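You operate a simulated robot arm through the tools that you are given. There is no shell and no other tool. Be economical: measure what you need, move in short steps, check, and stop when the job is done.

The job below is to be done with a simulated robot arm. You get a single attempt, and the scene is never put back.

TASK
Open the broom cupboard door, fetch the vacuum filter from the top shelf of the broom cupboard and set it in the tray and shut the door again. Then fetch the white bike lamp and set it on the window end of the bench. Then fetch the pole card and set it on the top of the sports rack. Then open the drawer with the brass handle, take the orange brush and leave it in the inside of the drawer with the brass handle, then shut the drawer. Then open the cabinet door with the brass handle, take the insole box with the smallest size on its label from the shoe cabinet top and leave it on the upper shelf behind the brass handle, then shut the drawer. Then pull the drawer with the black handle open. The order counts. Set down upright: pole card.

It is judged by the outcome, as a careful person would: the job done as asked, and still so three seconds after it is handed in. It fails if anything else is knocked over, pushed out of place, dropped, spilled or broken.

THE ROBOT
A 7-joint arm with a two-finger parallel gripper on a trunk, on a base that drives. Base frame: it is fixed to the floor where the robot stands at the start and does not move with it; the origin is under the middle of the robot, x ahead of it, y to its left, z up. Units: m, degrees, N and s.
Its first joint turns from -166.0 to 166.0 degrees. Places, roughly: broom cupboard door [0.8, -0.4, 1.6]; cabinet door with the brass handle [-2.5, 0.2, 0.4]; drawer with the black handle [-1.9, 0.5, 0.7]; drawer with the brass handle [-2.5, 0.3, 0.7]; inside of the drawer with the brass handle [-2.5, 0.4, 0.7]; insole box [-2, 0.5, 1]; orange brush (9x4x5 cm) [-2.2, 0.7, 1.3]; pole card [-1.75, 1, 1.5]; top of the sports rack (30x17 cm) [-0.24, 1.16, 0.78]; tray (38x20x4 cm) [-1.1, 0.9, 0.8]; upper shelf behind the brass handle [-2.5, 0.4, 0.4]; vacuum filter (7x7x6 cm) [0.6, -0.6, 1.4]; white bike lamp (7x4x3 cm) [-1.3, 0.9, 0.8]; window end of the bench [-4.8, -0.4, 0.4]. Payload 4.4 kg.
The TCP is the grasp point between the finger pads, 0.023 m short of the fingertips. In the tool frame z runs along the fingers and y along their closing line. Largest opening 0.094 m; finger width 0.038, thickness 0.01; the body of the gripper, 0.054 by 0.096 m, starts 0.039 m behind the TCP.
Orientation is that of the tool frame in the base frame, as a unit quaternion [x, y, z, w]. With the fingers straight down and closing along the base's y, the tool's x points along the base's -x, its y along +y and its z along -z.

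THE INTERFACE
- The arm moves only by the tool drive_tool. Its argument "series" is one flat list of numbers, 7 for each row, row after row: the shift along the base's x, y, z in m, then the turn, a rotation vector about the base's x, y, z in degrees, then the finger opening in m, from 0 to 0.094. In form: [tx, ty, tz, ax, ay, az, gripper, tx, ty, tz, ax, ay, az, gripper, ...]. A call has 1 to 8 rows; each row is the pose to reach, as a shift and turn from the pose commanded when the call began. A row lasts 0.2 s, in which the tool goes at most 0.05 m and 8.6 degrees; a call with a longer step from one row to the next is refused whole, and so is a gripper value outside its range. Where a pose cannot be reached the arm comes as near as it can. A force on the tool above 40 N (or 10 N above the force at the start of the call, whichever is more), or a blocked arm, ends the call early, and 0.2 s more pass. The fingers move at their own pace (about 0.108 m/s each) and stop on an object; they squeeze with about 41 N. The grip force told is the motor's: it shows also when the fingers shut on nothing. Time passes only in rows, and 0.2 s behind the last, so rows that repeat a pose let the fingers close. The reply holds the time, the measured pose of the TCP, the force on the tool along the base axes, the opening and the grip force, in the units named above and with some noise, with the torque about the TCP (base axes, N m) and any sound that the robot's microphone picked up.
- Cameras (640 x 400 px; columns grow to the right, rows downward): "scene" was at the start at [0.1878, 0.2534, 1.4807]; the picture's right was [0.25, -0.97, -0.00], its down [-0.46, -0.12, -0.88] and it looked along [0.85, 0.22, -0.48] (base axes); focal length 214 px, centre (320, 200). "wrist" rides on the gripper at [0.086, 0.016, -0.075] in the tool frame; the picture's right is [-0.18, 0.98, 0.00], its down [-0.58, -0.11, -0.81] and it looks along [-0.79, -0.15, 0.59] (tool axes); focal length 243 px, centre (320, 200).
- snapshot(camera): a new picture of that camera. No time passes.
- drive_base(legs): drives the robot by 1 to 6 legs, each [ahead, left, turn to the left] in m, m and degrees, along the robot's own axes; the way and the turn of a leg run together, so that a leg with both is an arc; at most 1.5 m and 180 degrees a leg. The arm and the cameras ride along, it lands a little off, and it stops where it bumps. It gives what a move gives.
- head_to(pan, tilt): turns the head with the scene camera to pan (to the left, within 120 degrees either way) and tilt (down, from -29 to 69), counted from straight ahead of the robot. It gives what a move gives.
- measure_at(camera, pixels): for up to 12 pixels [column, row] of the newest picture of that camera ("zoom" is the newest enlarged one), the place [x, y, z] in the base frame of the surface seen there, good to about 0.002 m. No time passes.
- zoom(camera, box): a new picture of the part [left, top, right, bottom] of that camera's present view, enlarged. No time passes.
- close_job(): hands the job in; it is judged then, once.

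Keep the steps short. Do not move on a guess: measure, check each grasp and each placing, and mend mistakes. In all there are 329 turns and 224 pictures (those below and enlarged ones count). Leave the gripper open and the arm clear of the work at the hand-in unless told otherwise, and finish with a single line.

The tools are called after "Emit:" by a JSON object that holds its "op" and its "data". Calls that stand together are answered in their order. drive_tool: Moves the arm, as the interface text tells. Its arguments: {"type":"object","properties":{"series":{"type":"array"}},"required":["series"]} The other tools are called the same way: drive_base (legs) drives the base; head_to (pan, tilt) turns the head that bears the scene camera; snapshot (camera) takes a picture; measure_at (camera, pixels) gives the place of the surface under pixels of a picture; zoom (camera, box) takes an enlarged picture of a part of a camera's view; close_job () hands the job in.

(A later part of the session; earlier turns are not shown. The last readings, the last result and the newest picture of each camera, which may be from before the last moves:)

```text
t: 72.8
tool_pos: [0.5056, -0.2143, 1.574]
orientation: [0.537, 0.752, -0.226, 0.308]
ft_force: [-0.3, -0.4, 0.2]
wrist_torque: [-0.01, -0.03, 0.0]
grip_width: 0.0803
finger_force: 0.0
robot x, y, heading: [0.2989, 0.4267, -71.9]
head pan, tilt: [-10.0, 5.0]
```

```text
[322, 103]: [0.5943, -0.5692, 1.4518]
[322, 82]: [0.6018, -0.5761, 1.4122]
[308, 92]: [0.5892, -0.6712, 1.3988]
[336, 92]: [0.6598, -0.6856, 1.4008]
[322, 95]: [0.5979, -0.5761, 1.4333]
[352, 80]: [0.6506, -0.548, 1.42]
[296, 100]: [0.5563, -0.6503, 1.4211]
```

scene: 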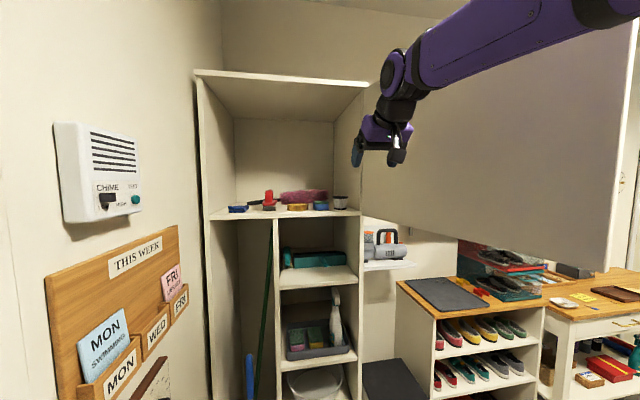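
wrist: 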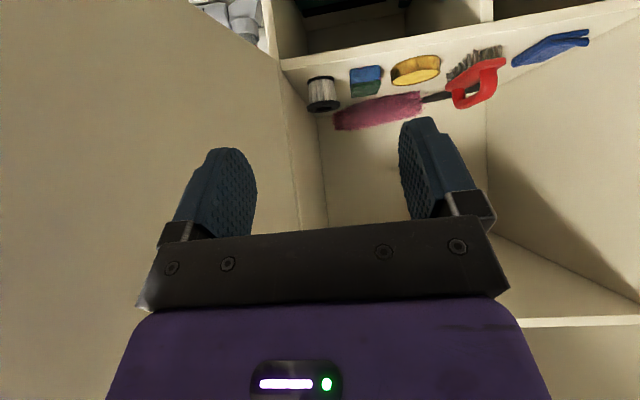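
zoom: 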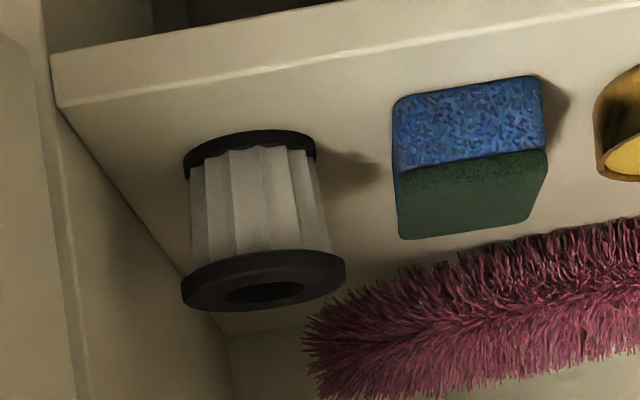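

Emit:
{"op": "measure_at", "data": {"camera": "zoom", "pixels": [[190, 290], [340, 280], [265, 305], [262, 255], [200, 200], [318, 195], [260, 180], [265, 292]]}}

```text
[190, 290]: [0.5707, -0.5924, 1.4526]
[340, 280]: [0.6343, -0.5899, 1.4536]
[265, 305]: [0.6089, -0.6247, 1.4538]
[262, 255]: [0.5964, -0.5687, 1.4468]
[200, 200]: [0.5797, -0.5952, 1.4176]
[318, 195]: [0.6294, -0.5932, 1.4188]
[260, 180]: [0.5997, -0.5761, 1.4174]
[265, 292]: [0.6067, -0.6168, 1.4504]
```

Filter centre ≈ (0.603,-0.598). Move to 0.20 m back along the tool axis.

Emit:
{"op": "drive_tool", "data": {"series": [0.009, -0.042, 0, 0, 0, 0, 0.08, 0.018, -0.083, 0, 0, 0, 0, 0.08, 0.027, -0.125, 0, 0, 0, 0, 0.08, 0.036, -0.167, 0, 0, 0, 0, 0.08, 0.045, -0.208, 0, 0, 0, 0, 0.08, 0.0534, -0.2497, 0, 0, 0, 0, 0.08, 0.0534, -0.2497, 0, 0, 0, 0, 0.08]}}

Emit:
{"op": "snapshot", "data": {"camera": "wrist"}}

Emit:
{"op": "snapshot", "data": {"camera": "scene"}}

```text
t: 74.4
tool_pos: [0.5612, -0.4664, 1.5723]
orientation: [0.537, 0.752, -0.226, 0.308]
ft_force: [0.9, -1.2, 0.2]
wrist_torque: [-0.01, 0.01, 0.01]
grip_width: 0.0801
finger_force: 0.1
robot x, y, heading: [0.3006, 0.4234, -72.1]
head pan, tilt: [-10.0, 5.0]
```

```text
186 pictures are left
```

wrist: 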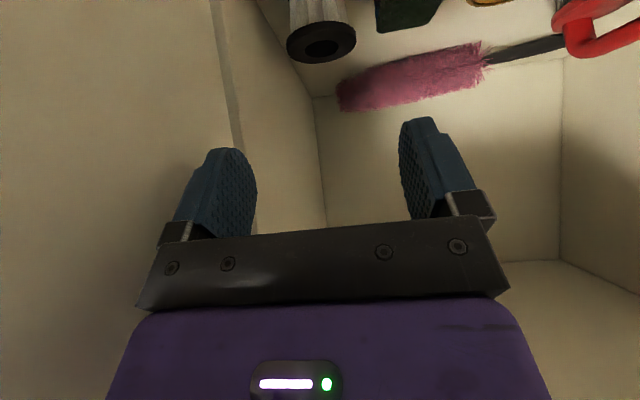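

```text
185 pictures are left
```

scene: 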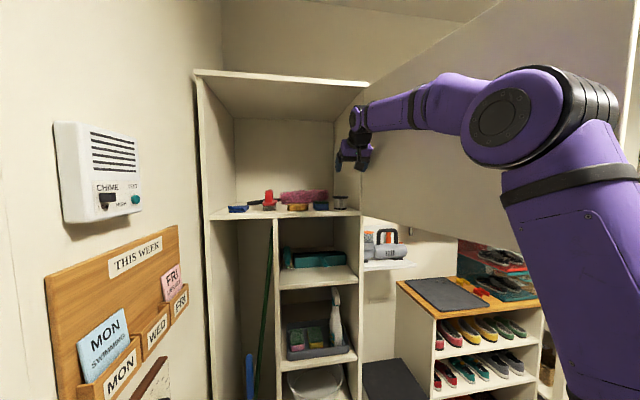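

Advance 0.14 m along the tool axis, then check.

Emit:
{"op": "drive_tool", "data": {"series": [0.0075, -0.0225, -0.0245, 0, 0, 0, 0.08, 0.0145, -0.0445, -0.0485, 0, 0, 0, 0.08, 0.022, -0.067, -0.073, 0, 0, 0, 0.08, 0.029, -0.0895, -0.098, 0, 0, 0, 0.08, 0.029, -0.0895, -0.098, 0, 0, 0, 0.08]}}

Emit:
{"op": "snapshot", "data": {"camera": "wrist"}}

Emit:
{"op": "zoom", "data": {"camera": "scene", "box": [280, 150, 400, 225]}}

```text
t: 75.6
tool_pos: [0.5876, -0.5522, 1.4774]
orientation: [0.538, 0.751, -0.227, 0.307]
ft_force: [0.5, -0.2, 0.1]
wrist_torque: [-0.01, 0.02, 0.02]
grip_width: 0.0801
finger_force: 0.1
robot x, y, heading: [0.3005, 0.4263, -72.1]
head pan, tilt: [-10.0, 5.0]
```

```text
184 pictures are left
```

wrist: 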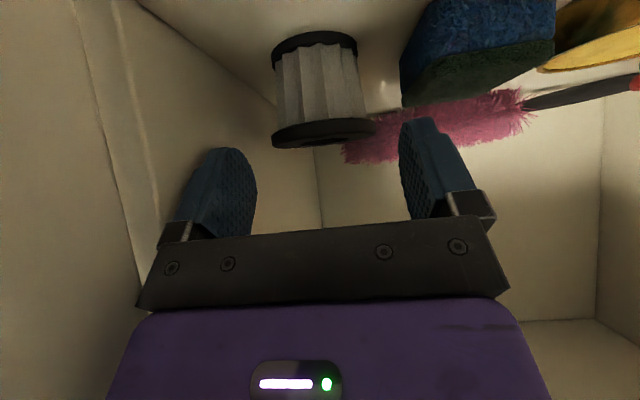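

```text
5.33 times, centred on (340, 188) of scene
```

zoom: 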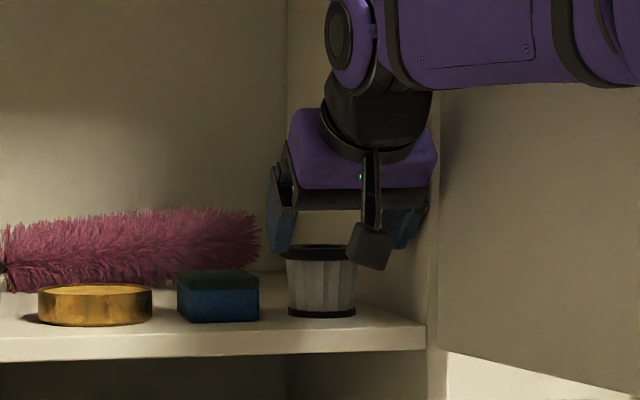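

Aligned. Advance the last 0.064 m and close.

Emit:
{"op": "drive_tool", "data": {"series": [0.005, -0.015, -0.015, 0, 0, 0, 0.08, 0.01, -0.03, -0.03, 0, 0, 0, 0.08, 0.015, -0.0455, -0.045, 0, 0, 0, 0.08, 0.015, -0.0455, -0.045, 0, 0, 0, 0.08]}}

Emit:
{"op": "snapshot", "data": {"camera": "wrist"}}

```text
t: 76.6
tool_pos: [0.6026, -0.598, 1.4306]
orientation: [0.538, 0.751, -0.227, 0.308]
ft_force: [0.2, 0.7, -0.1]
wrist_torque: [-0.02, -0.01, 0.0]
grip_width: 0.0801
finger_force: 0.2
robot x, y, heading: [0.3022, 0.4263, -72.3]
head pan, tilt: [-10.0, 5.0]
```

```text
182 pictures are left
```

wrist: 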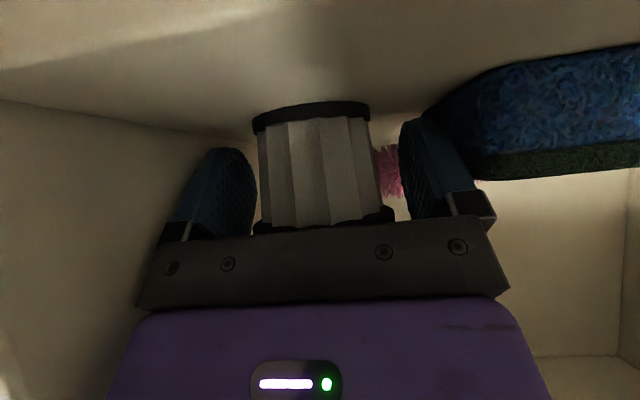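

Emit:
{"op": "drive_tool", "data": {"series": [0, 0, 0, 0, 0, 0, 0.04, 0, 0, 0, 0, 0, 0, 0.04, 0, 0, 0, 0, 0, 0, 0.04, 0, 0, 0, 0, 0, 0, 0.04]}}

Emit:
{"op": "drive_tool", "data": {"series": [0, 0, 0.02, 0, 0, 0, 0.04, 0, 0, 0.04, 0, 0, 0, 0.04]}}

Emit:
{"op": "snapshot", "data": {"camera": "wrist"}}

```text
t: 77.6
tool_pos: [0.6044, -0.5966, 1.4309]
orientation: [0.537, 0.752, -0.226, 0.308]
ft_force: [-0.8, -0.4, 1.1]
wrist_torque: [-0.03, -0.01, -0.01]
grip_width: 0.0663
finger_force: 41.0
robot x, y, heading: [0.3023, 0.425, -72.1]
head pan, tilt: [-10.0, 5.0]
```

```text
t: 78.2
tool_pos: [0.6037, -0.5963, 1.4677]
orientation: [0.538, 0.752, -0.226, 0.308]
ft_force: [0.5, 0.6, 0.1]
wrist_torque: [-0.06, 0.0, 0.02]
grip_width: 0.0663
finger_force: 39.1
robot x, y, heading: [0.3019, 0.4269, -72.2]
head pan, tilt: [-10.0, 5.0]
```

```text
181 pictures are left
```

wrist: 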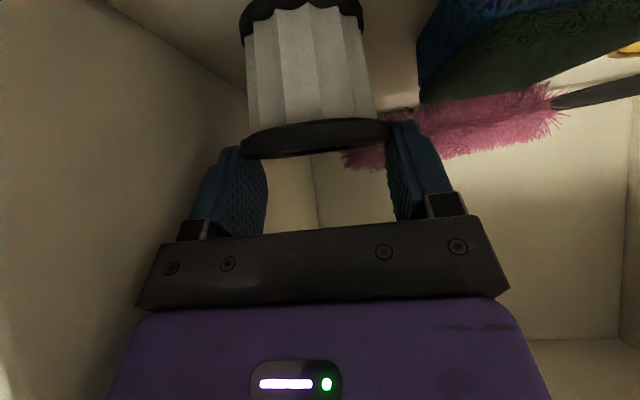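

Emit:
{"op": "zoom", "data": {"camera": "scene", "box": [280, 150, 400, 225]}}

```text
5.33 times, centred on (340, 188) of scene
```

zoom: 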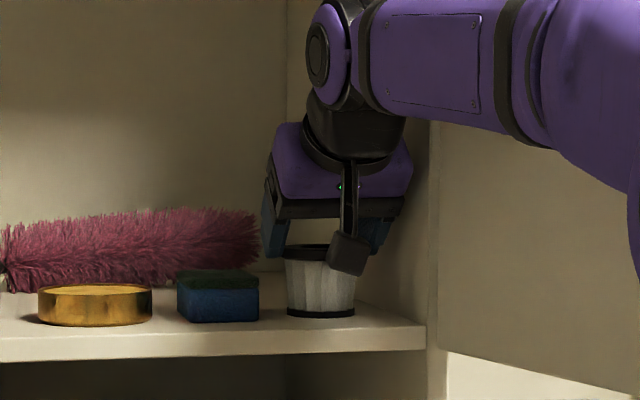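

The filter stayed; the rim was gripped too near the finger bases. Open, lower to TCP z≈1.446 so the pads' middle holds the rim, and close again.

Emit:
{"op": "drive_tool", "data": {"series": [0, 0, 0, 0, 0, 0, 0.08, 0, 0, 0, 0, 0, 0, 0.08, 0, 0, -0.02, 0, 0, 0, 0.08, 0, 0, -0.022, 0, 0, 0, 0.08]}}

Emit:
{"op": "snapshot", "data": {"camera": "wrist"}}

Emit:
{"op": "measure_at", "data": {"camera": "wrist", "pixels": [[320, 145], [320, 185], [255, 190], [380, 185], [300, 60], [320, 200], [310, 120]]}}

```text
t: 79.2
tool_pos: [0.6023, -0.5971, 1.4476]
orientation: [0.537, 0.752, -0.227, 0.308]
ft_force: [-0.3, -0.4, 0.1]
wrist_torque: [-0.01, -0.02, 0.04]
grip_width: 0.0801
finger_force: 0.0
robot x, y, heading: [0.301, 0.4208, -71.9]
head pan, tilt: [-10.0, 5.0]
```

```text
179 pictures are left
```

wrist: 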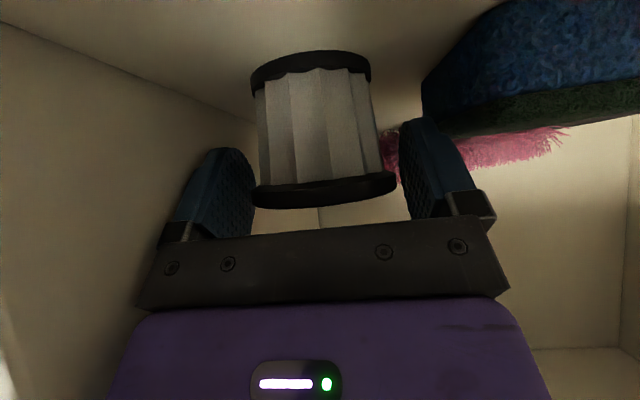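

```text
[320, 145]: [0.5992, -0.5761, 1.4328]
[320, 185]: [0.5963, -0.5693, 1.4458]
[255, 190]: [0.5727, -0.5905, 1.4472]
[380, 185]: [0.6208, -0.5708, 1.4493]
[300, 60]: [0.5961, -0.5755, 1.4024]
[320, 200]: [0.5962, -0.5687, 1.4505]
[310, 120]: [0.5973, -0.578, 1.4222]
```

Emit:
{"op": "drive_tool", "data": {"series": [0, 0, 0, 0, 0, 0, 0.03, 0, 0, 0, 0, 0, 0, 0.03, 0, 0, 0, 0, 0, 0, 0.03, 0, 0, 0, 0, 0, 0, 0.03, 0, 0, 0.006, 0, 0, 0, 0.03, 0, 0, 0.015, 0, 0, 0, 0.03]}}

Emit:
{"op": "zoom", "data": {"camera": "scene", "box": [280, 150, 400, 225]}}

Emit:
{"op": "snapshot", "data": {"camera": "wrist"}}

```text
t: 80.6
tool_pos: [0.6019, -0.5981, 1.4618]
orientation: [0.537, 0.752, -0.227, 0.308]
ft_force: [0.2, 0.3, 0.1]
wrist_torque: [-0.02, -0.01, 0.03]
grip_width: 0.0663
finger_force: 41.0
robot x, y, heading: [0.3014, 0.4247, -72.2]
head pan, tilt: [-10.0, 5.0]
```

```text
5.33 times, centred on (340, 188) of scene
```

zoom: 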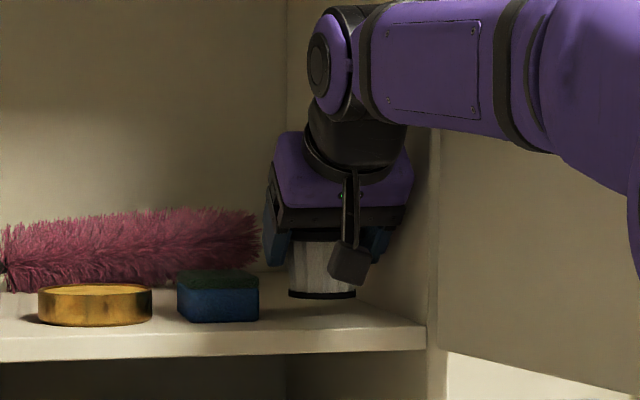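

```text
177 pictures are left
```

wrist: 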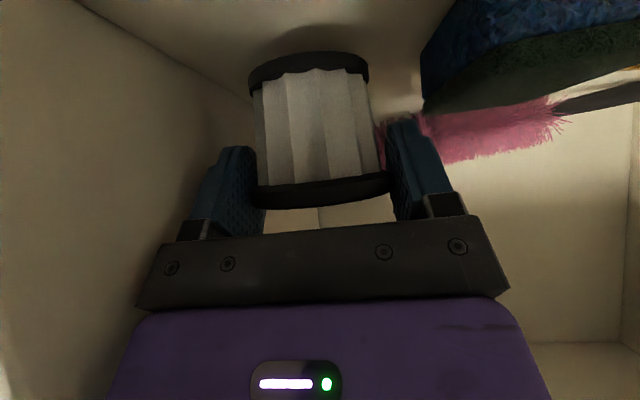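

Lifted this time. Raise 0.05 m and withdraw straight out of the cupboard.

Emit:
{"op": "drive_tool", "data": {"series": [0, 0, 0.025, 0, 0, 0, 0.03, 0, 0, 0.05, 0, 0, 0, 0.03, -0.0115, 0.036, 0.055, 0, 0, 0, 0.03, -0.023, 0.073, 0.055, 0, 0, 0, 0.03, -0.035, 0.11, 0.055, 0, 0, 0, 0.03, -0.047, 0.147, 0.055, 0, 0, 0, 0.03, -0.059, 0.184, 0.055, 0, 0, 0, 0.03, -0.07, 0.221, 0.055, 0, 0, 0, 0.03]}}

Emit:
{"op": "drive_tool", "data": {"series": [-0.0115, 0.036, 0.0, 0, 0, 0, 0.03, -0.023, 0.073, 0.0, 0, 0, 0, 0.03, -0.035, 0.11, 0.0, 0, 0, 0, 0.03, -0.047, 0.147, 0.0, 0, 0, 0, 0.03]}}

Emit:
{"op": "snapshot", "data": {"camera": "scene"}}

```text
t: 82.4
tool_pos: [0.5333, -0.3769, 1.5177]
orientation: [0.538, 0.751, -0.226, 0.308]
ft_force: [0.6, -0.5, -0.8]
wrist_torque: [-0.03, 0.01, -0.04]
grip_width: 0.0662
finger_force: 40.9
robot x, y, heading: [0.2975, 0.4264, -71.9]
head pan, tilt: [-10.0, 5.0]
```

```text
t: 83.4
tool_pos: [0.4846, -0.2301, 1.5158]
orientation: [0.538, 0.752, -0.226, 0.307]
ft_force: [0.2, -0.2, -0.9]
wrist_torque: [0.01, 0.02, -0.02]
grip_width: 0.0661
finger_force: 40.8
robot x, y, heading: [0.2983, 0.4293, -72.2]
head pan, tilt: [-10.0, 5.0]
```

```text
176 pictures are left
```

scene: 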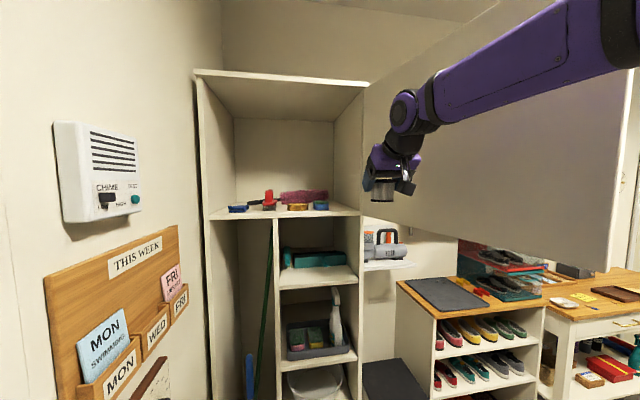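

Filter held. Retract the arm and lift before backing past the door tip.

Emit:
{"op": "drive_tool", "data": {"series": [-0.012, 0.038, 0.02, 0, 0, 0, 0.03, -0.024, 0.076, 0.04, 0, 0, 0, 0.03, -0.037, 0.114, 0.06, 0, 0, 0, 0.03, -0.049, 0.152, 0.06, 0, 0, 0, 0.03, -0.061, 0.19, 0.06, 0, 0, 0, 0.03]}}

Emit:
{"op": "drive_base", "data": {"legs": [[-0.13, 0, 0]]}}

Emit:
{"op": "head_to", "data": {"pan": -50, "tilt": 20}}

Emit:
{"op": "snapshot", "data": {"camera": "scene"}}

```text
t: 84.6
tool_pos: [0.4245, -0.04, 1.5776]
orientation: [0.538, 0.751, -0.226, 0.307]
ft_force: [0.2, -0.8, -1.2]
wrist_torque: [0.03, 0.01, -0.02]
grip_width: 0.0661
finger_force: 41.0
robot x, y, heading: [0.3016, 0.4271, -72.2]
head pan, tilt: [-10.0, 5.0]
```

```text
t: 85.9
tool_pos: [0.38, 0.086, 1.5787]
orientation: [0.537, 0.752, -0.227, 0.309]
ft_force: [-1.5, -1.0, 0.5]
wrist_torque: [0.03, -0.04, 0.01]
grip_width: 0.0661
finger_force: 40.9
robot x, y, heading: [0.2596, 0.5507, -72.1]
head pan, tilt: [-10.0, 5.0]
```

```text
t: 87.0
tool_pos: [0.3825, 0.0876, 1.578]
orientation: [0.537, 0.752, -0.227, 0.308]
ft_force: [-0.7, -0.1, -0.6]
wrist_torque: [-0.01, 0.05, -0.02]
grip_width: 0.0663
finger_force: 41.2
robot x, y, heading: [0.2594, 0.5478, -71.9]
head pan, tilt: [-50.0, 20.0]
```

```text
175 pictures are left
```

scene: 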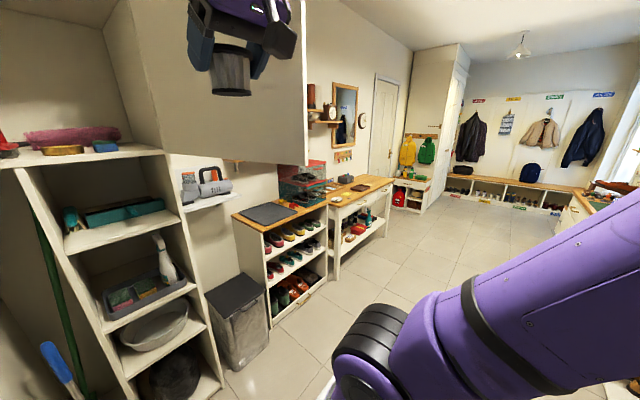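

Slide right past the door tip, forward a little, then turn 180° clockwise in two parts.

Emit:
{"op": "drive_base", "data": {"legs": [[0, -0.62, 0], [0.12, -0.2, 0], [0, 0, -90]]}}

Emit:
{"op": "drive_base", "data": {"legs": [[0, 0, -90]]}}

Emit:
{"op": "head_to", "data": {"pan": 0, "tilt": 40}}

Emit:
{"op": "snapshot", "data": {"camera": "scene"}}

```text
t: 95.5
tool_pos: [-0.9359, 0.0545, 1.5777]
orientation: [0.911, 0.156, -0.378, 0.058]
ft_force: [0.4, -0.1, -0.1]
wrist_torque: [0.0, 0.0, 0.02]
grip_width: 0.0661
finger_force: 40.7
robot x, y, heading: [-0.4735, 0.183, -161.7]
head pan, tilt: [-50.0, 20.0]
```

```text
t: 99.8
tool_pos: [-0.6043, 0.6468, 1.5777]
orientation: [0.753, -0.535, -0.308, -0.227]
ft_force: [0.3, 0.3, -0.8]
wrist_torque: [-0.01, 0.01, -0.01]
grip_width: 0.0662
finger_force: 41.0
robot x, y, heading: [-0.4717, 0.187, 108.3]
head pan, tilt: [-50.0, 20.0]
```

```text
t: 101.0
tool_pos: [-0.6026, 0.6459, 1.5771]
orientation: [0.754, -0.535, -0.308, -0.227]
ft_force: [1.0, 0.1, 0.3]
wrist_torque: [-0.04, 0.02, 0.05]
grip_width: 0.0661
finger_force: 41.3
robot x, y, heading: [-0.4757, 0.1858, 108.5]
head pan, tilt: [0.0, 40.0]
```

```text
174 pictures are left
```

scene: 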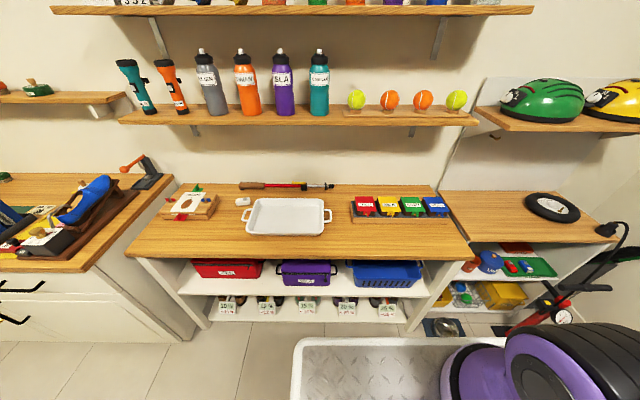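

Emit:
{"op": "measure_at", "data": {"camera": "scene", "pixels": [[285, 215], [250, 230], [322, 228], [258, 201], [318, 201], [285, 240], [242, 201], [280, 255], [210, 120], [160, 120], [400, 245], [335, 217]]}}

Emit:
{"op": "zoom", "data": {"camera": "scene", "box": [150, 170, 350, 260]}}

```text
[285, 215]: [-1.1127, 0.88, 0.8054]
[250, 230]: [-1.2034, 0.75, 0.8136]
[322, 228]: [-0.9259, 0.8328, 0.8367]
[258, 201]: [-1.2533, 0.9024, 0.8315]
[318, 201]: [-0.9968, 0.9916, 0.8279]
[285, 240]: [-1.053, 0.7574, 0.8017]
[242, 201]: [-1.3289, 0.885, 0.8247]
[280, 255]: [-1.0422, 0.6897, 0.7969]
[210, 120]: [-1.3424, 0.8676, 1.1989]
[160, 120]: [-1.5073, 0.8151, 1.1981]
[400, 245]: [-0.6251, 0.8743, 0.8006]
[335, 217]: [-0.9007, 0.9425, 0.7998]
```

```text
3.20 times, centred on (250, 215) of scene
```

zoom: 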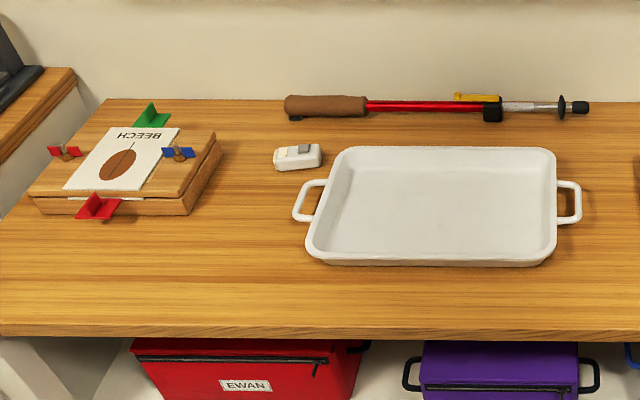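

Drive left to stand in front of the tray.

Emit:
{"op": "drive_base", "data": {"legs": [[-0.03, 0.39, -0.5]]}}

Emit:
{"op": "snapshot", "data": {"camera": "scene"}}

```text
t: 103.4
tool_pos: [-0.965, 0.4971, 1.5775]
orientation: [0.751, -0.538, -0.307, -0.228]
ft_force: [0.0, -0.5, 0.1]
wrist_torque: [0.02, 0.02, -0.03]
grip_width: 0.0662
finger_force: 41.2
robot x, y, heading: [-0.8369, 0.036, 107.8]
head pan, tilt: [0.0, 40.0]
```

```text
172 pictures are left
```

scene: 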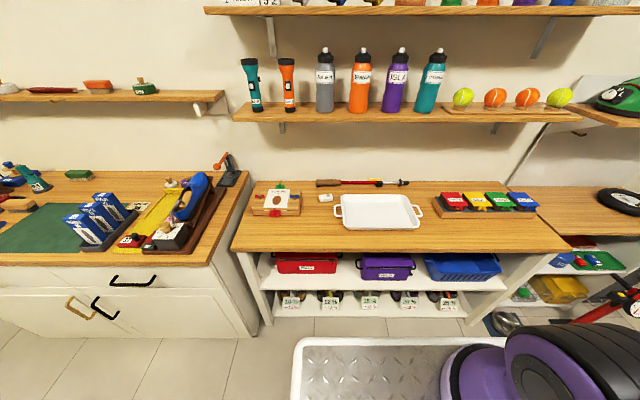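

Descend to z≈1.0 while moving slightly forward.

Emit:
{"op": "drive_tool", "data": {"series": [-0.005, 0.0135, -0.047, 0, 0, 0, 0.03, -0.01, 0.027, -0.094, 0, 0, 0, 0.03, -0.015, 0.04, -0.141, 0, 0, 0, 0.03, -0.02, 0.054, -0.188, 0, 0, 0, 0.03, -0.025, 0.068, -0.235, 0, 0, 0, 0.03, -0.03, 0.081, -0.282, 0, 0, 0, 0.03, -0.036, 0.095, -0.329, 0, 0, 0, 0.03, -0.041, 0.109, -0.376, 0, 0, 0, 0.03]}}

Emit:
{"op": "drive_tool", "data": {"series": [-0.005, 0.0135, -0.047, 0, 0, 0, 0.03, -0.01, 0.027, -0.094, 0, 0, 0, 0.03, -0.015, 0.04, -0.141, 0, 0, 0, 0.03, -0.02, 0.054, -0.188, 0, 0, 0, 0.03, -0.036, 0.098, -0.199, 0, 0, 0, 0.03, -0.052, 0.141, -0.21, 0, 0, 0, 0.03, -0.068, 0.185, -0.22, 0, 0, 0, 0.03, -0.084, 0.228, -0.225, 0, 0, 0, 0.03]}}

Emit:
{"op": "snapshot", "data": {"camera": "scene"}}

```text
t: 105.2
tool_pos: [-1.0202, 0.6299, 1.2184]
orientation: [0.751, -0.539, -0.307, -0.227]
ft_force: [1.9, -0.4, -0.7]
wrist_torque: [0.01, 0.05, 0.06]
grip_width: 0.066
finger_force: 40.9
out of reach, approached as far as the arm can: row 7, 8
robot x, y, heading: [-0.8421, 0.0337, 107.8]
head pan, tilt: [0.0, 40.0]
```

```text
t: 107.0
tool_pos: [-1.1015, 0.8542, 0.9968]
orientation: [0.751, -0.539, -0.306, -0.228]
ft_force: [0.2, -1.1, -0.2]
wrist_torque: [-0.02, 0.02, 0.01]
grip_width: 0.066
finger_force: 40.9
out of reach, approached as far as the arm can: row 1, 2, 3, 4
robot x, y, heading: [-0.8372, 0.0383, 107.9]
head pan, tilt: [0.0, 40.0]
```

```text
171 pictures are left
```

scene: 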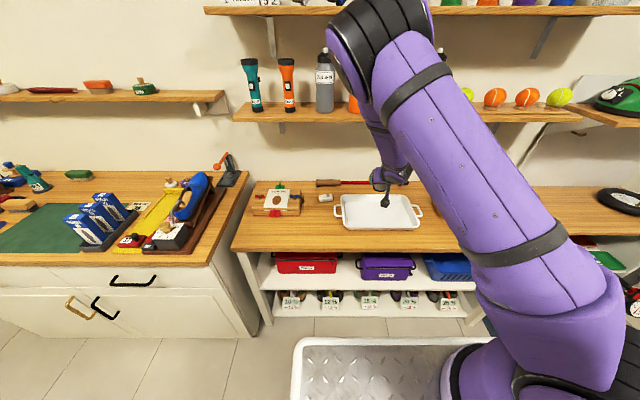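

Over the tray. Descend 0.137 m to just above contact.

Emit:
{"op": "drive_tool", "data": {"series": [0, 0, -0.04, 0, 0, 0, 0.03, 0, 0, -0.08, 0, 0, 0, 0.03, 0, 0, -0.11, 0, 0, 0, 0.03, 0, 0, -0.13, 0, 0, 0, 0.03, 0, 0, -0.138, 0, 0, 0, 0.03]}}

Emit:
{"op": "zoom", "data": {"camera": "scene", "box": [310, 140, 450, 240]}}

Emit:
{"op": "snapshot", "data": {"camera": "wrist"}}

```text
t: 108.2
tool_pos: [-1.1045, 0.8571, 0.8597]
orientation: [0.752, -0.537, -0.308, -0.227]
ft_force: [-0.6, -0.2, -0.4]
wrist_torque: [0.0, 0.02, 0.02]
grip_width: 0.0664
finger_force: 41.3
robot x, y, heading: [-0.836, 0.0363, 108.0]
head pan, tilt: [0.0, 40.0]
```

```text
4.00 times, centred on (380, 190) of scene
```

zoom: 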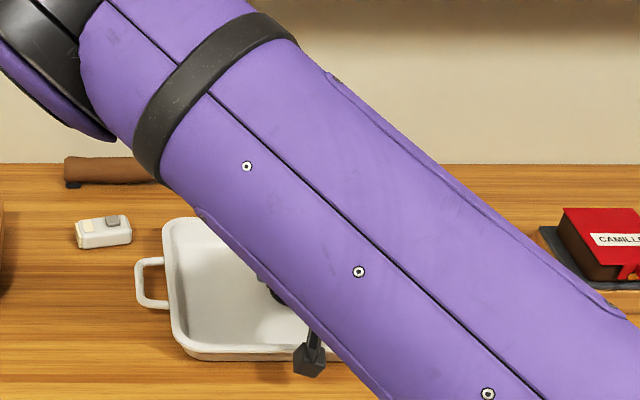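

```text
169 pictures are left
```

wrist: 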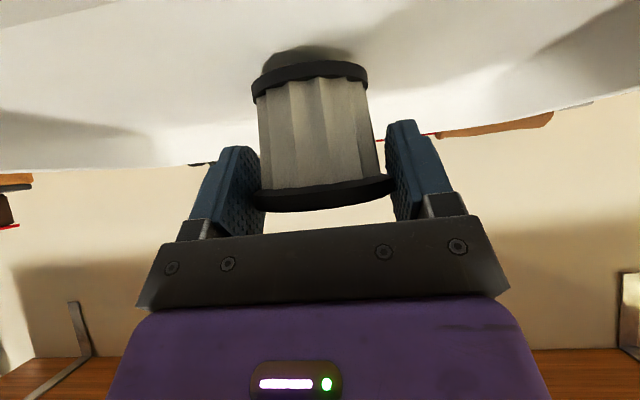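

Emit:
{"op": "drive_tool", "data": {"series": [0, 0, -0.002, 0, 0, 0, 0.03, 0, 0, -0.004, 0, 0, 0, 0.03, 0, 0, -0.004, 0, 0, 0, 0.03]}}

Emit:
{"op": "measure_at", "data": {"camera": "wrist", "pixels": [[310, 85], [305, 50], [310, 40], [310, 55]]}}

```text
t: 109.0
tool_pos: [-1.1036, 0.8564, 0.8551]
orientation: [0.751, -0.538, -0.307, -0.227]
ft_force: [-0.5, -0.3, -0.7]
wrist_torque: [0.02, 0.03, -0.02]
grip_width: 0.0661
finger_force: 41.3
robot x, y, heading: [-0.8373, 0.0377, 108.0]
head pan, tilt: [0.0, 40.0]
```

```text
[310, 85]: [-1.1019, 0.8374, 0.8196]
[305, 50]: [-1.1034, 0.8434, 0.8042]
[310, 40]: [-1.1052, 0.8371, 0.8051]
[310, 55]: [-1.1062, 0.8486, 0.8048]
```

Emit:
{"op": "drive_tool", "data": {"series": [0, 0, -0.0015, 0, 0, 0, 0.03, 0, 0, -0.003, 0, 0, 0, 0.03]}}

Emit:
{"op": "snapshot", "data": {"camera": "wrist"}}

```text
t: 109.6
tool_pos: [-1.1039, 0.8575, 0.8518]
orientation: [0.751, -0.538, -0.308, -0.228]
ft_force: [-0.9, 0.5, -0.9]
wrist_torque: [0.05, 0.0, 0.01]
grip_width: 0.0663
finger_force: 40.8
robot x, y, heading: [-0.8399, 0.034, 107.8]
head pan, tilt: [0.0, 40.0]
```

```text
168 pictures are left
```

wrist: 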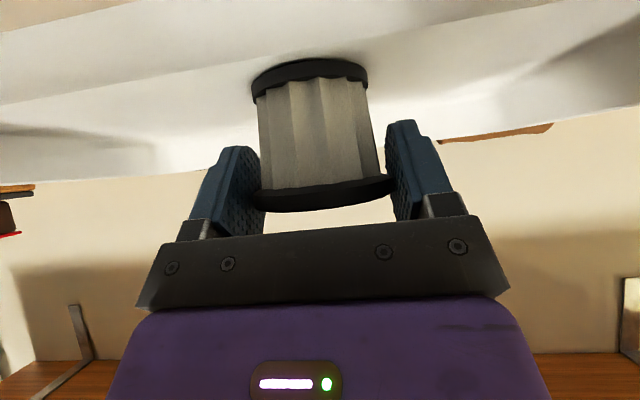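

Emit:
{"op": "drive_tool", "data": {"series": [0, 0, -0.0015, 0, 0, 0, 0.03, 0, 0, -0.0015, 0, 0, 0, 0.03]}}

```text
t: 110.2
tool_pos: [-1.1023, 0.8577, 0.8511]
orientation: [0.751, -0.537, -0.308, -0.227]
ft_force: [-0.5, -0.8, 7.0]
wrist_torque: [-0.08, 0.18, 0.03]
grip_width: 0.0662
finger_force: 40.9
robot x, y, heading: [-0.8376, 0.0367, 107.9]
head pan, tilt: [0.0, 40.0]
```

Contact (7 N). Release and back away along the tool axis (up and back).

Emit:
{"op": "drive_tool", "data": {"series": [0, 0, 0, 0, 0, 0, 0.085, 0, 0, 0, 0, 0, 0, 0.085, 0.004, -0.014, 0.02, 0, 0, 0, 0.085, 0.01, -0.03, 0.05, 0, 0, 0, 0.085, 0.016, -0.05, 0.09, 0, 0, 0, 0.085, 0.022, -0.07, 0.13, 0, 0, 0, 0.085]}}

Emit:
{"op": "snapshot", "data": {"camera": "wrist"}}

```text
t: 111.6
tool_pos: [-1.0813, 0.7873, 0.9803]
orientation: [0.752, -0.538, -0.307, -0.228]
ft_force: [-0.2, 0.6, -1.0]
wrist_torque: [-0.03, -0.03, -0.03]
grip_width: 0.0849
finger_force: 0.0
robot x, y, heading: [-0.8417, 0.0309, 107.7]
head pan, tilt: [0.0, 40.0]
```

```text
167 pictures are left
```

wrist: 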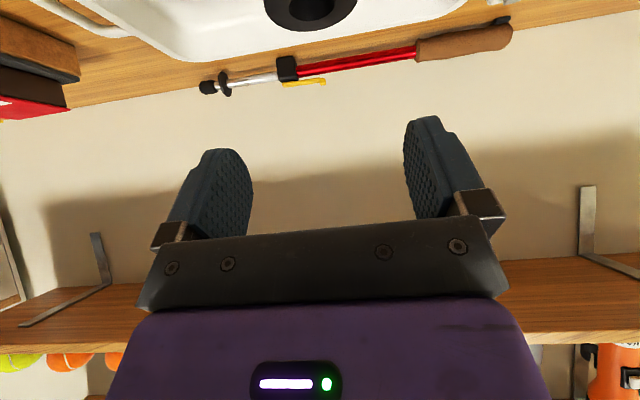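

Filter stands in the tray. Retract up and back, then level the tool.

Emit:
{"op": "drive_tool", "data": {"series": [0.0085, -0.0265, 0.04, 0, 0, 0, 0.04, 0.017, -0.053, 0.08, 0, 0, 0, 0.04, 0.0255, -0.08, 0.12, 0, 0, 0, 0.04, 0.034, -0.106, 0.16, 0, 0, 0, 0.04, 0.0425, -0.133, 0.2, 0, 0, 0, 0.04, 0.051, -0.159, 0.24, 0, 0, 0, 0.04, 0.0595, -0.186, 0.28, 0, 0, 0, 0.04, 0.068, -0.212, 0.32, 0, 0, 0, 0.04]}}

Emit:
{"op": "drive_tool", "data": {"series": [0, 0, 0.04, 7.13, 2.3, 0, 0, 0, 0, 0.08, 14.27, 4.6, 0, 0, 0, 0, 0.12, 21.4, 6.9, 0, 0, 0, 0, 0.16, 28.5, 9.2, 0, 0, 0, 0, 0.2, 35.7, 11.5, 0, 0, 0, 0, 0.24, 42.8, 13.8, 0, 0, 0.02, -0.04, 0.26, 42.8, 13.8, 0, 0]}}

Emit:
{"op": "drive_base", "data": {"legs": [[0, 0, -108], [0.34, 0.07, 0]]}}

Emit:
{"op": "head_to", "data": {"pan": -10, "tilt": 5}}

Emit:
{"op": "snapshot", "data": {"camera": "scene"}}

```text
t: 113.6
tool_pos: [-0.8253, 0.6212, 1.2979]
orientation: [-0.569, 0.728, 0.23, 0.304]
ft_force: [0.6, 0.4, -0.8]
wrist_torque: [-0.04, 0.02, 0.0]
grip_width: 0.04
finger_force: 0.1
robot x, y, heading: [-0.8419, 0.0366, 107.9]
head pan, tilt: [0.0, 40.0]
stopped in row 8: the arm was blocked; the commanded pose is now the measured one
```

```text
t: 115.2
tool_pos: [-0.8051, 0.5808, 1.5584]
orientation: [-0.389, 0.625, 0.544, 0.403]
ft_force: [0.0, 1.0, 0.3]
wrist_torque: [0.04, -0.02, -0.06]
grip_width: 0.0001
finger_force: 41.3
robot x, y, heading: [-0.8422, 0.0311, 108.2]
head pan, tilt: [0.0, 40.0]
```

```text
t: 122.1
tool_pos: [0.0009, -0.1257, 1.5575]
orientation: [0.288, 0.677, -0.018, 0.677]
ft_force: [0.1, 0.0, 0.8]
wrist_torque: [0.02, -0.02, 0.04]
grip_width: 0.0001
finger_force: 40.9
robot x, y, heading: [-0.4995, 0.0923, -2.0]
head pan, tilt: [0.0, 40.0]
```

```text
t: 123.1
tool_pos: [0.0014, -0.1258, 1.5579]
orientation: [0.29, 0.677, -0.018, 0.676]
ft_force: [0.8, 0.1, -1.0]
wrist_torque: [0.02, -0.02, -0.03]
grip_width: 0.0
finger_force: 40.6
robot x, y, heading: [-0.4969, 0.0909, -1.8]
head pan, tilt: [-10.0, 5.0]
```

```text
166 pictures are left
```

scene: 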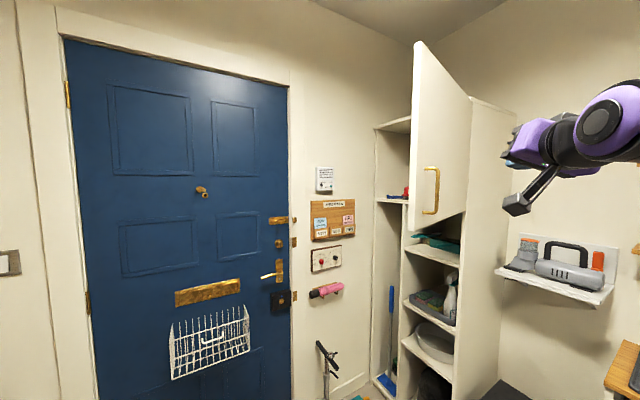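

The arm's pose shifted oddly at the "blocked" row (roll of ~21°). Correct the roll first, then check the bench.

Emit:
{"op": "drive_tool", "data": {"series": [0, 0, 0.01, -6.5, 3, 0.6, 0, 0, 0, 0.02, -13, 6, 1.2, 0, 0, 0, 0.03, -19.5, 9, 1.8, 0, 0, 0, 0.04, -19.5, 9, 1.8, 0]}}

Emit:
{"op": "head_to", "data": {"pan": 110, "tilt": 25}}

Emit:
{"op": "snapshot", "data": {"camera": "scene"}}

```text
t: 124.1
tool_pos: [0.0004, -0.1254, 1.5999]
orientation: [0.157, 0.72, -0.144, 0.661]
ft_force: [-0.5, 0.0, -0.2]
wrist_torque: [0.01, 0.02, 0.02]
grip_width: 0.0001
finger_force: 41.3
robot x, y, heading: [-0.4993, 0.0891, -1.8]
head pan, tilt: [-10.0, 5.0]
```

```text
t: 126.1
tool_pos: [0.0022, -0.1258, 1.5978]
orientation: [0.157, 0.72, -0.143, 0.661]
ft_force: [-0.2, -1.2, 0.4]
wrist_torque: [0.0, -0.02, 0.02]
grip_width: 0.0
finger_force: 40.9
robot x, y, heading: [-0.4983, 0.0919, -2.1]
head pan, tilt: [110.0, 25.0]
```

```text
165 pictures are left
```

scene: 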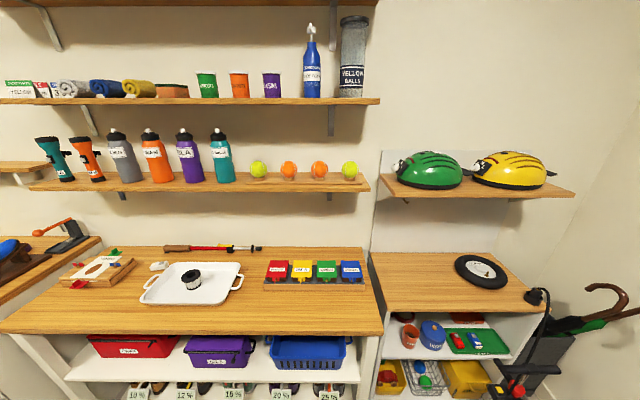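

Bench undisturbed, filter in the tray. Move to the pre-push pose near the door's outer face.

Emit:
{"op": "drive_tool", "data": {"series": [0.02, -0.02, 0, 0, 0, 8.2, 0, 0.04, -0.04, 0, 0, 0, 16.4, 0, 0.06, -0.06, 0, 0, 0, 24.6, 0, 0.085, -0.075, 0, 0, 0, 32.8, 0, 0.11, -0.085, 0, 0, 0, 41, 0, 0.135, -0.095, 0, 0, 0, 49, 0, 0.155, -0.098, 0, 0, 0, 57, 0]}}

Emit:
{"op": "head_to", "data": {"pan": -10, "tilt": 5}}

Emit:
{"op": "snapshot", "data": {"camera": "scene"}}

Emit:
{"op": "measure_at", "data": {"camera": "scene", "pixels": [[420, 80], [425, 130], [460, 130], [430, 205], [418, 100]]}}

```text
t: 127.7
tool_pos: [0.1564, -0.2216, 1.5998]
orientation: [-0.207, 0.707, 0.19, 0.65]
ft_force: [-1.1, 1.1, 0.0]
wrist_torque: [-0.06, 0.0, -0.06]
grip_width: 0.0
finger_force: 41.1
robot x, y, heading: [-0.4984, 0.0919, -1.8]
head pan, tilt: [110.0, 25.0]
```

```text
t: 129.7
tool_pos: [0.1577, -0.2225, 1.5984]
orientation: [-0.206, 0.708, 0.189, 0.649]
ft_force: [0.2, -0.5, -0.1]
wrist_torque: [-0.03, 0.01, 0.0]
grip_width: 0.0
finger_force: 41.6
robot x, y, heading: [-0.5017, 0.0908, -1.8]
head pan, tilt: [-10.0, 5.0]
```

```text
164 pictures are left
```

scene: 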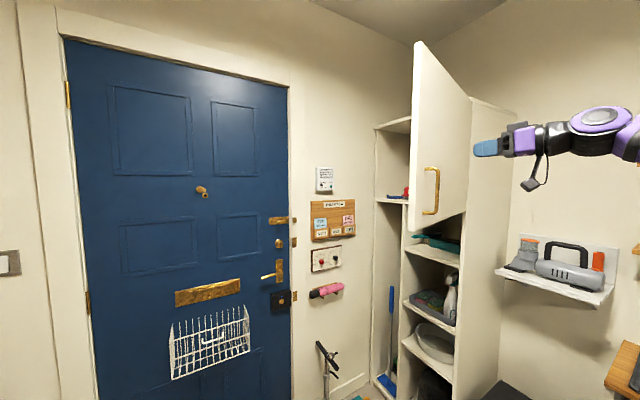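

```text
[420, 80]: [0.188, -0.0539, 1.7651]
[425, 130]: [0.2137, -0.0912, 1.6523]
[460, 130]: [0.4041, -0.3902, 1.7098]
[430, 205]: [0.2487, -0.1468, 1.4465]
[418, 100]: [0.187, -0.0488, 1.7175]
```

Push the door along its arc with closed fingertips (from 122° to 90°).

Emit:
{"op": "drive_tool", "data": {"series": [0.045, 0.029, 0, 0, 0, 0, 0, 0.0907, 0.0575, 0, 0, 0, 0, 0, 0.1308, 0.0823, 0, 0, 0, -6, 0, 0.1734, 0.1027, 0, 0, 0, -12, 0, 0.2102, 0.1163, 0, 0, 0, -17, 0, 0.2482, 0.1266, 0, 0, 0, -22, 0, 0.2869, 0.1335, 0, 0, 0, -27, 0, 0.326, 0.137, 0, 0, 0, -32, 0]}}

Emit:
{"op": "snapshot", "data": {"camera": "scene"}}

```text
refused: row 1 steps farther than a row can; nothing moved
```

```text
163 pictures are left
```

scene: 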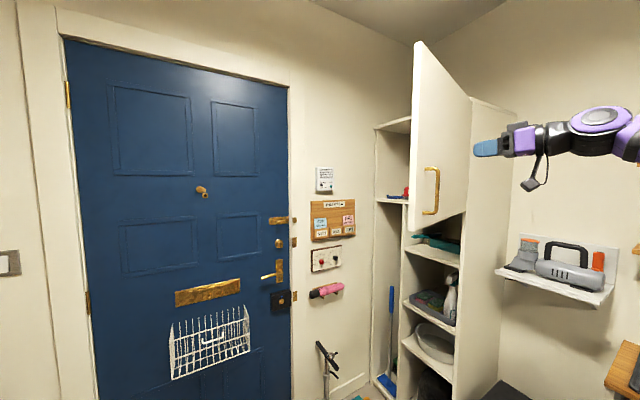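

Emit:
{"op": "drive_tool", "data": {"series": [0.03, 0.02, 0, 0, 0, 0, 0, 0.06, 0.039, 0, 0, 0, 0, 0, 0.0907, 0.0575, 0, 0, 0, 0, 0, 0.1308, 0.0823, 0, 0, 0, -6, 0, 0.1734, 0.1027, 0, 0, 0, -12, 0, 0.2102, 0.1163, 0, 0, 0, -17, 0, 0.2482, 0.1266, 0, 0, 0, -22, 0, 0.2869, 0.1335, 0, 0, 0, -27, 0]}}

Emit:
{"op": "snapshot", "data": {"camera": "scene"}}

```text
t: 131.5
tool_pos: [0.4419, -0.088, 1.6006]
orientation: [-0.034, 0.735, 0.032, 0.677]
ft_force: [-0.5, 0.7, 1.0]
wrist_torque: [0.01, 0.05, -0.02]
grip_width: 0.0
finger_force: 40.9
robot x, y, heading: [-0.4995, 0.0926, -1.8]
head pan, tilt: [-10.0, 5.0]
```

```text
162 pictures are left
```

scene: 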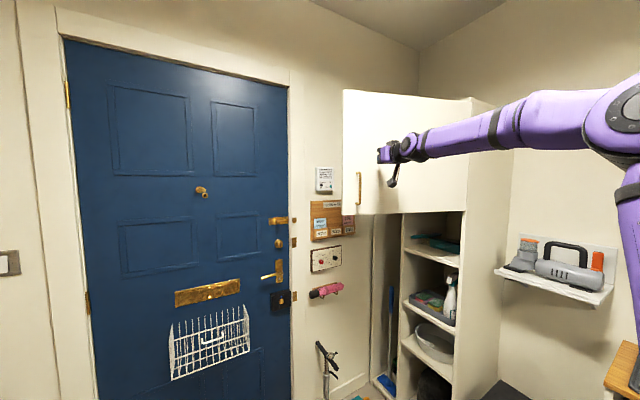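

Emit:
{"op": "drive_tool", "data": {"series": [0.0391, 0.0035, 0, 0, 0, -5, 0, 0.0784, 0.0036, 0, 0, 0, -10, 0, 0.1175, 0.0003, 0, 0, 0, -15, 0, 0.1563, -0.0064, 0, 0, 0, -20, 0, 0.1943, -0.0164, 0, 0, 0, -25, 0, 0.2313, -0.0298, 0, 0, 0, -30, 0, 0.2669, -0.0463, 0, 0, 0, -35, 0]}}

Emit:
{"op": "snapshot", "data": {"camera": "scene"}}

Emit:
{"op": "measure_at", "data": {"camera": "scene", "pixels": [[360, 120], [400, 110], [450, 120], [360, 190]]}}

```text
t: 133.1
tool_pos: [0.6378, -0.168, 1.5888]
orientation: [0.15, 0.721, -0.137, 0.662]
ft_force: [0.2, 0.3, -0.4]
wrist_torque: [0.02, -0.02, 0.0]
grip_width: 0.0001
finger_force: 40.9
out of reach, approached as far as the arm can: row 5, 6, 7
robot x, y, heading: [-0.5014, 0.0915, -1.9]
head pan, tilt: [-10.0, 5.0]
```

```text
161 pictures are left
```

scene: 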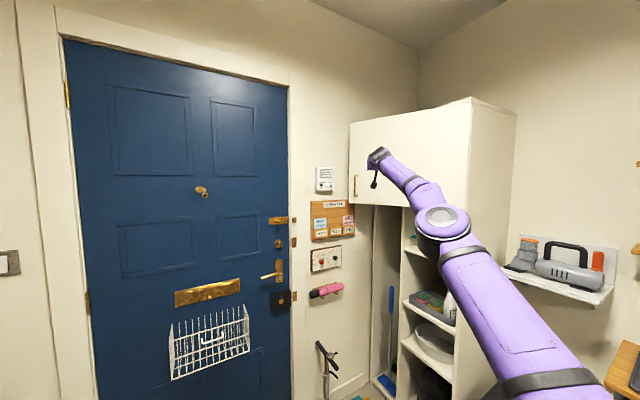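

```text
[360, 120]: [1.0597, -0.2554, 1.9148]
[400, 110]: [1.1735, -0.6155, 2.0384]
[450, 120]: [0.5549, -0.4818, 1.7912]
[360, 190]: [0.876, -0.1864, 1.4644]
```

Door is at ~41°. Retract, then drive to the second station.

Emit:
{"op": "drive_tool", "data": {"series": [-0.046, 0.015, 0, 0, 0, 4, 0, -0.092, 0.03, 0, 0, 0, 8, 0, -0.138, 0.045, 0, 0, 0, 12, 0, -0.184, 0.06, 0, 0, 0, 16, 0, -0.23, 0.075, 0, 0, 0, 20, 0, -0.276, 0.09, 0, 0, 0, 24, 0, -0.322, 0.105, 0, 0, 0, 24, 0, -0.368, 0.12, 0, 0, 0, 24, 0]}}

Emit:
{"op": "drive_base", "data": {"legs": [[0.4, 0.2, 0], [0, 0, -43], [0.1, 0.22, 0]]}}

Emit:
{"op": "head_to", "data": {"pan": 0, "tilt": 5}}

Emit:
{"op": "snapshot", "data": {"camera": "scene"}}

```text
t: 134.9
tool_pos: [0.2739, -0.0486, 1.5919]
orientation: [-0.004, 0.737, 0.004, 0.676]
ft_force: [0.9, 0.9, -0.1]
wrist_torque: [-0.03, -0.01, 0.02]
grip_width: 0.0001
finger_force: 41.2
robot x, y, heading: [-0.5026, 0.0959, -1.8]
head pan, tilt: [-10.0, 5.0]
```

```text
t: 141.0
tool_pos: [0.6043, -0.2683, 1.5949]
orientation: [0.266, 0.687, -0.243, 0.631]
ft_force: [-0.4, 0.0, -0.3]
wrist_torque: [0.0, 0.0, -0.01]
grip_width: 0.0001
finger_force: 40.7
robot x, y, heading: [0.132, 0.3605, -44.8]
head pan, tilt: [-10.0, 5.0]
```

```text
t: 141.7
tool_pos: [0.6069, -0.2648, 1.5942]
orientation: [0.265, 0.686, -0.244, 0.632]
ft_force: [0.7, -0.4, -0.1]
wrist_torque: [-0.01, 0.0, -0.03]
grip_width: 0.0
finger_force: 41.3
robot x, y, heading: [0.1373, 0.3644, -45.0]
head pan, tilt: [0.0, 5.0]
```

```text
160 pictures are left
```

scene: 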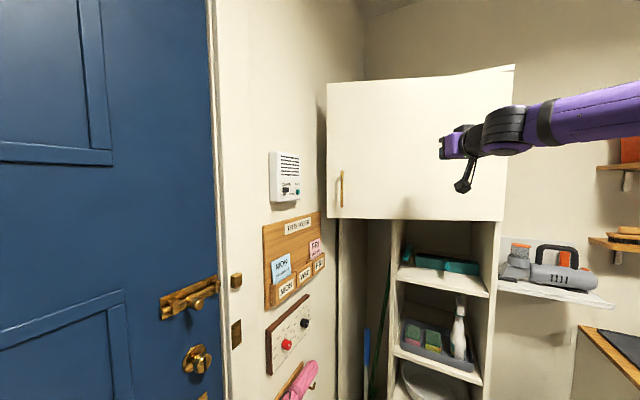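

Emit:
{"op": "measure_at", "data": {"camera": "scene", "pixels": [[340, 120], [400, 110], [480, 120], [341, 190], [490, 200]]}}

```text
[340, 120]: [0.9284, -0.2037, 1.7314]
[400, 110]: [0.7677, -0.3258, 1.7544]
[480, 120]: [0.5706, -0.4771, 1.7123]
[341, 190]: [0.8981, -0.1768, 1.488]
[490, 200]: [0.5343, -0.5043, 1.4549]
```

Emit:
{"op": "drive_tool", "data": {"series": [0.045, 0.013, 0, 0, 0, -2.7, 0, 0.09, 0.026, 0, 0, 0, -5.4, 0, 0.135, 0.038, 0, 0, 0, -8, 0, 0.18, 0.051, 0, 0, 0, -11, 0, 0.198, 0.027, 0, 0, 0, -11, 0, 0.2167, 0.0033, 0, 0, 0, -11, 0]}}

Emit:
{"op": "drive_tool", "data": {"series": [0.02, -0.0253, 0, 0, 0, -4, 0, 0.0403, -0.0558, 0, 0, 0, -9, 0, 0.0579, -0.088, 0, 0, 0, -14, 0, 0.0685, -0.1114, 0, 0, 0, -17.5, 0, 0.0752, -0.1293, 0, 0, 0, -20, 0]}}

Emit:
{"op": "snapshot", "data": {"camera": "scene"}}

```text
t: 143.1
tool_pos: [0.8232, -0.2615, 1.5962]
orientation: [0.329, 0.658, -0.302, 0.606]
ft_force: [-1.3, 0.8, 0.0]
wrist_torque: [0.03, 0.04, 0.01]
grip_width: 0.0
finger_force: 41.3
robot x, y, heading: [0.1285, 0.3631, -44.8]
head pan, tilt: [0.0, 5.0]
```

```text
t: 144.2
tool_pos: [0.8947, -0.3752, 1.5952]
orientation: [0.433, 0.597, -0.397, 0.547]
ft_force: [-9.1, 8.2, 1.2]
wrist_torque: [-0.21, -0.18, -0.19]
grip_width: 0.0
finger_force: 40.9
robot x, y, heading: [0.1313, 0.3587, -44.8]
head pan, tilt: [0.0, 5.0]
stopped in row 5: the force on the tool passed its limit at 64 N (the readings are from after the stop); the commanded pose is now the measured one
```

```text
159 pictures are left
```

scene: 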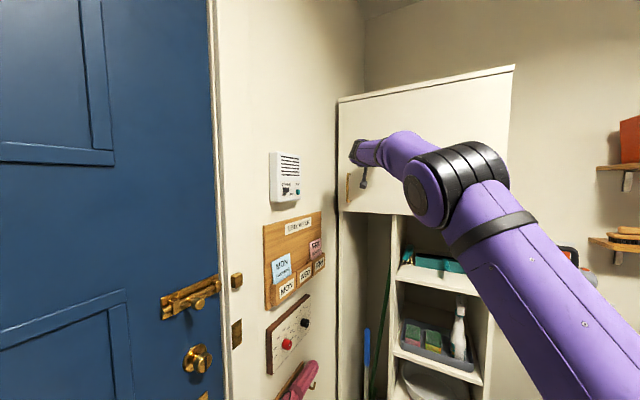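

It hit the closed stop. Retract and check the door plane.

Emit:
{"op": "drive_tool", "data": {"series": [-0.014, 0.043, 0, 0, 0, 0, 0, -0.028, 0.086, 0, 0, 0, 0, 0, -0.06, 0.12, 0, 0, 0, 5, 0, -0.1, 0.14, 0, 0, 0, 10, 0, -0.14, 0.16, 0, 0, 0, 15, 0, -0.18, 0.18, 0, 0, 0, 20, 0, -0.22, 0.2, 0, 0, 0, 25, 0, -0.26, 0.22, 0, 0, 0, 25, 0]}}

Emit:
{"op": "snapshot", "data": {"camera": "scene"}}

Emit:
{"op": "measure_at", "data": {"camera": "scene", "pixels": [[346, 120], [480, 85], [346, 200], [420, 110]]}}

```text
t: 146.0
tool_pos: [0.6386, -0.1558, 1.5909]
orientation: [0.291, 0.678, -0.267, 0.62]
ft_force: [0.1, -0.5, -0.7]
wrist_torque: [-0.08, -0.05, -0.04]
grip_width: 0.0
finger_force: 40.5
robot x, y, heading: [0.1332, 0.3628, -44.8]
head pan, tilt: [0.0, 5.0]
```

```text
158 pictures are left
```

scene: 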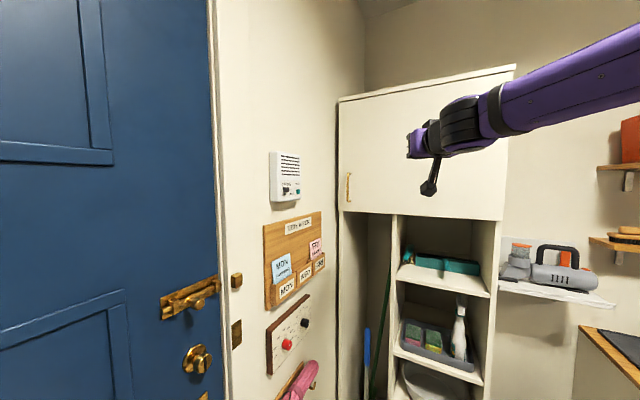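

```text
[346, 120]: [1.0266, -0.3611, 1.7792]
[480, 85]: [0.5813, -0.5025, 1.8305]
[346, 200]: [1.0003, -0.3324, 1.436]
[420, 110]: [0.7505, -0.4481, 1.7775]
```

Cupboard door shut (same plane as at the start). Next the bike lamp: drive to the bench in front of it.

Emit:
{"op": "drive_base", "data": {"legs": [[-0.403, -0.771, 0], [0, 0, 152.6], [0.0, 0.362, 0]]}}

Emit:
{"op": "head_to", "data": {"pan": 0, "tilt": 40}}

Emit:
{"op": "snapshot", "data": {"camera": "scene"}}

```text
t: 158.8
tool_pos: [-1.2536, 0.6659, 1.5916]
orientation: [0.594, -0.438, -0.543, -0.401]
ft_force: [0.0, -0.8, 0.1]
wrist_torque: [0.01, 0.01, 0.02]
grip_width: 0.0002
finger_force: 40.7
robot x, y, heading: [-1.0286, -0.0205, 109.0]
head pan, tilt: [0.0, 5.0]
```

```text
t: 159.8
tool_pos: [-1.2527, 0.6662, 1.5903]
orientation: [0.594, -0.438, -0.543, -0.401]
ft_force: [-0.1, -0.2, 0.0]
wrist_torque: [-0.01, -0.01, -0.02]
grip_width: 0.0
finger_force: 41.2
robot x, y, heading: [-1.0291, -0.0246, 108.9]
head pan, tilt: [0.0, 40.0]
```

```text
157 pictures are left
```

scene: 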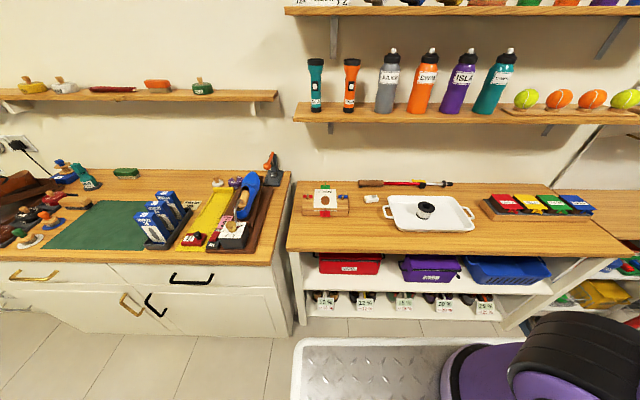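

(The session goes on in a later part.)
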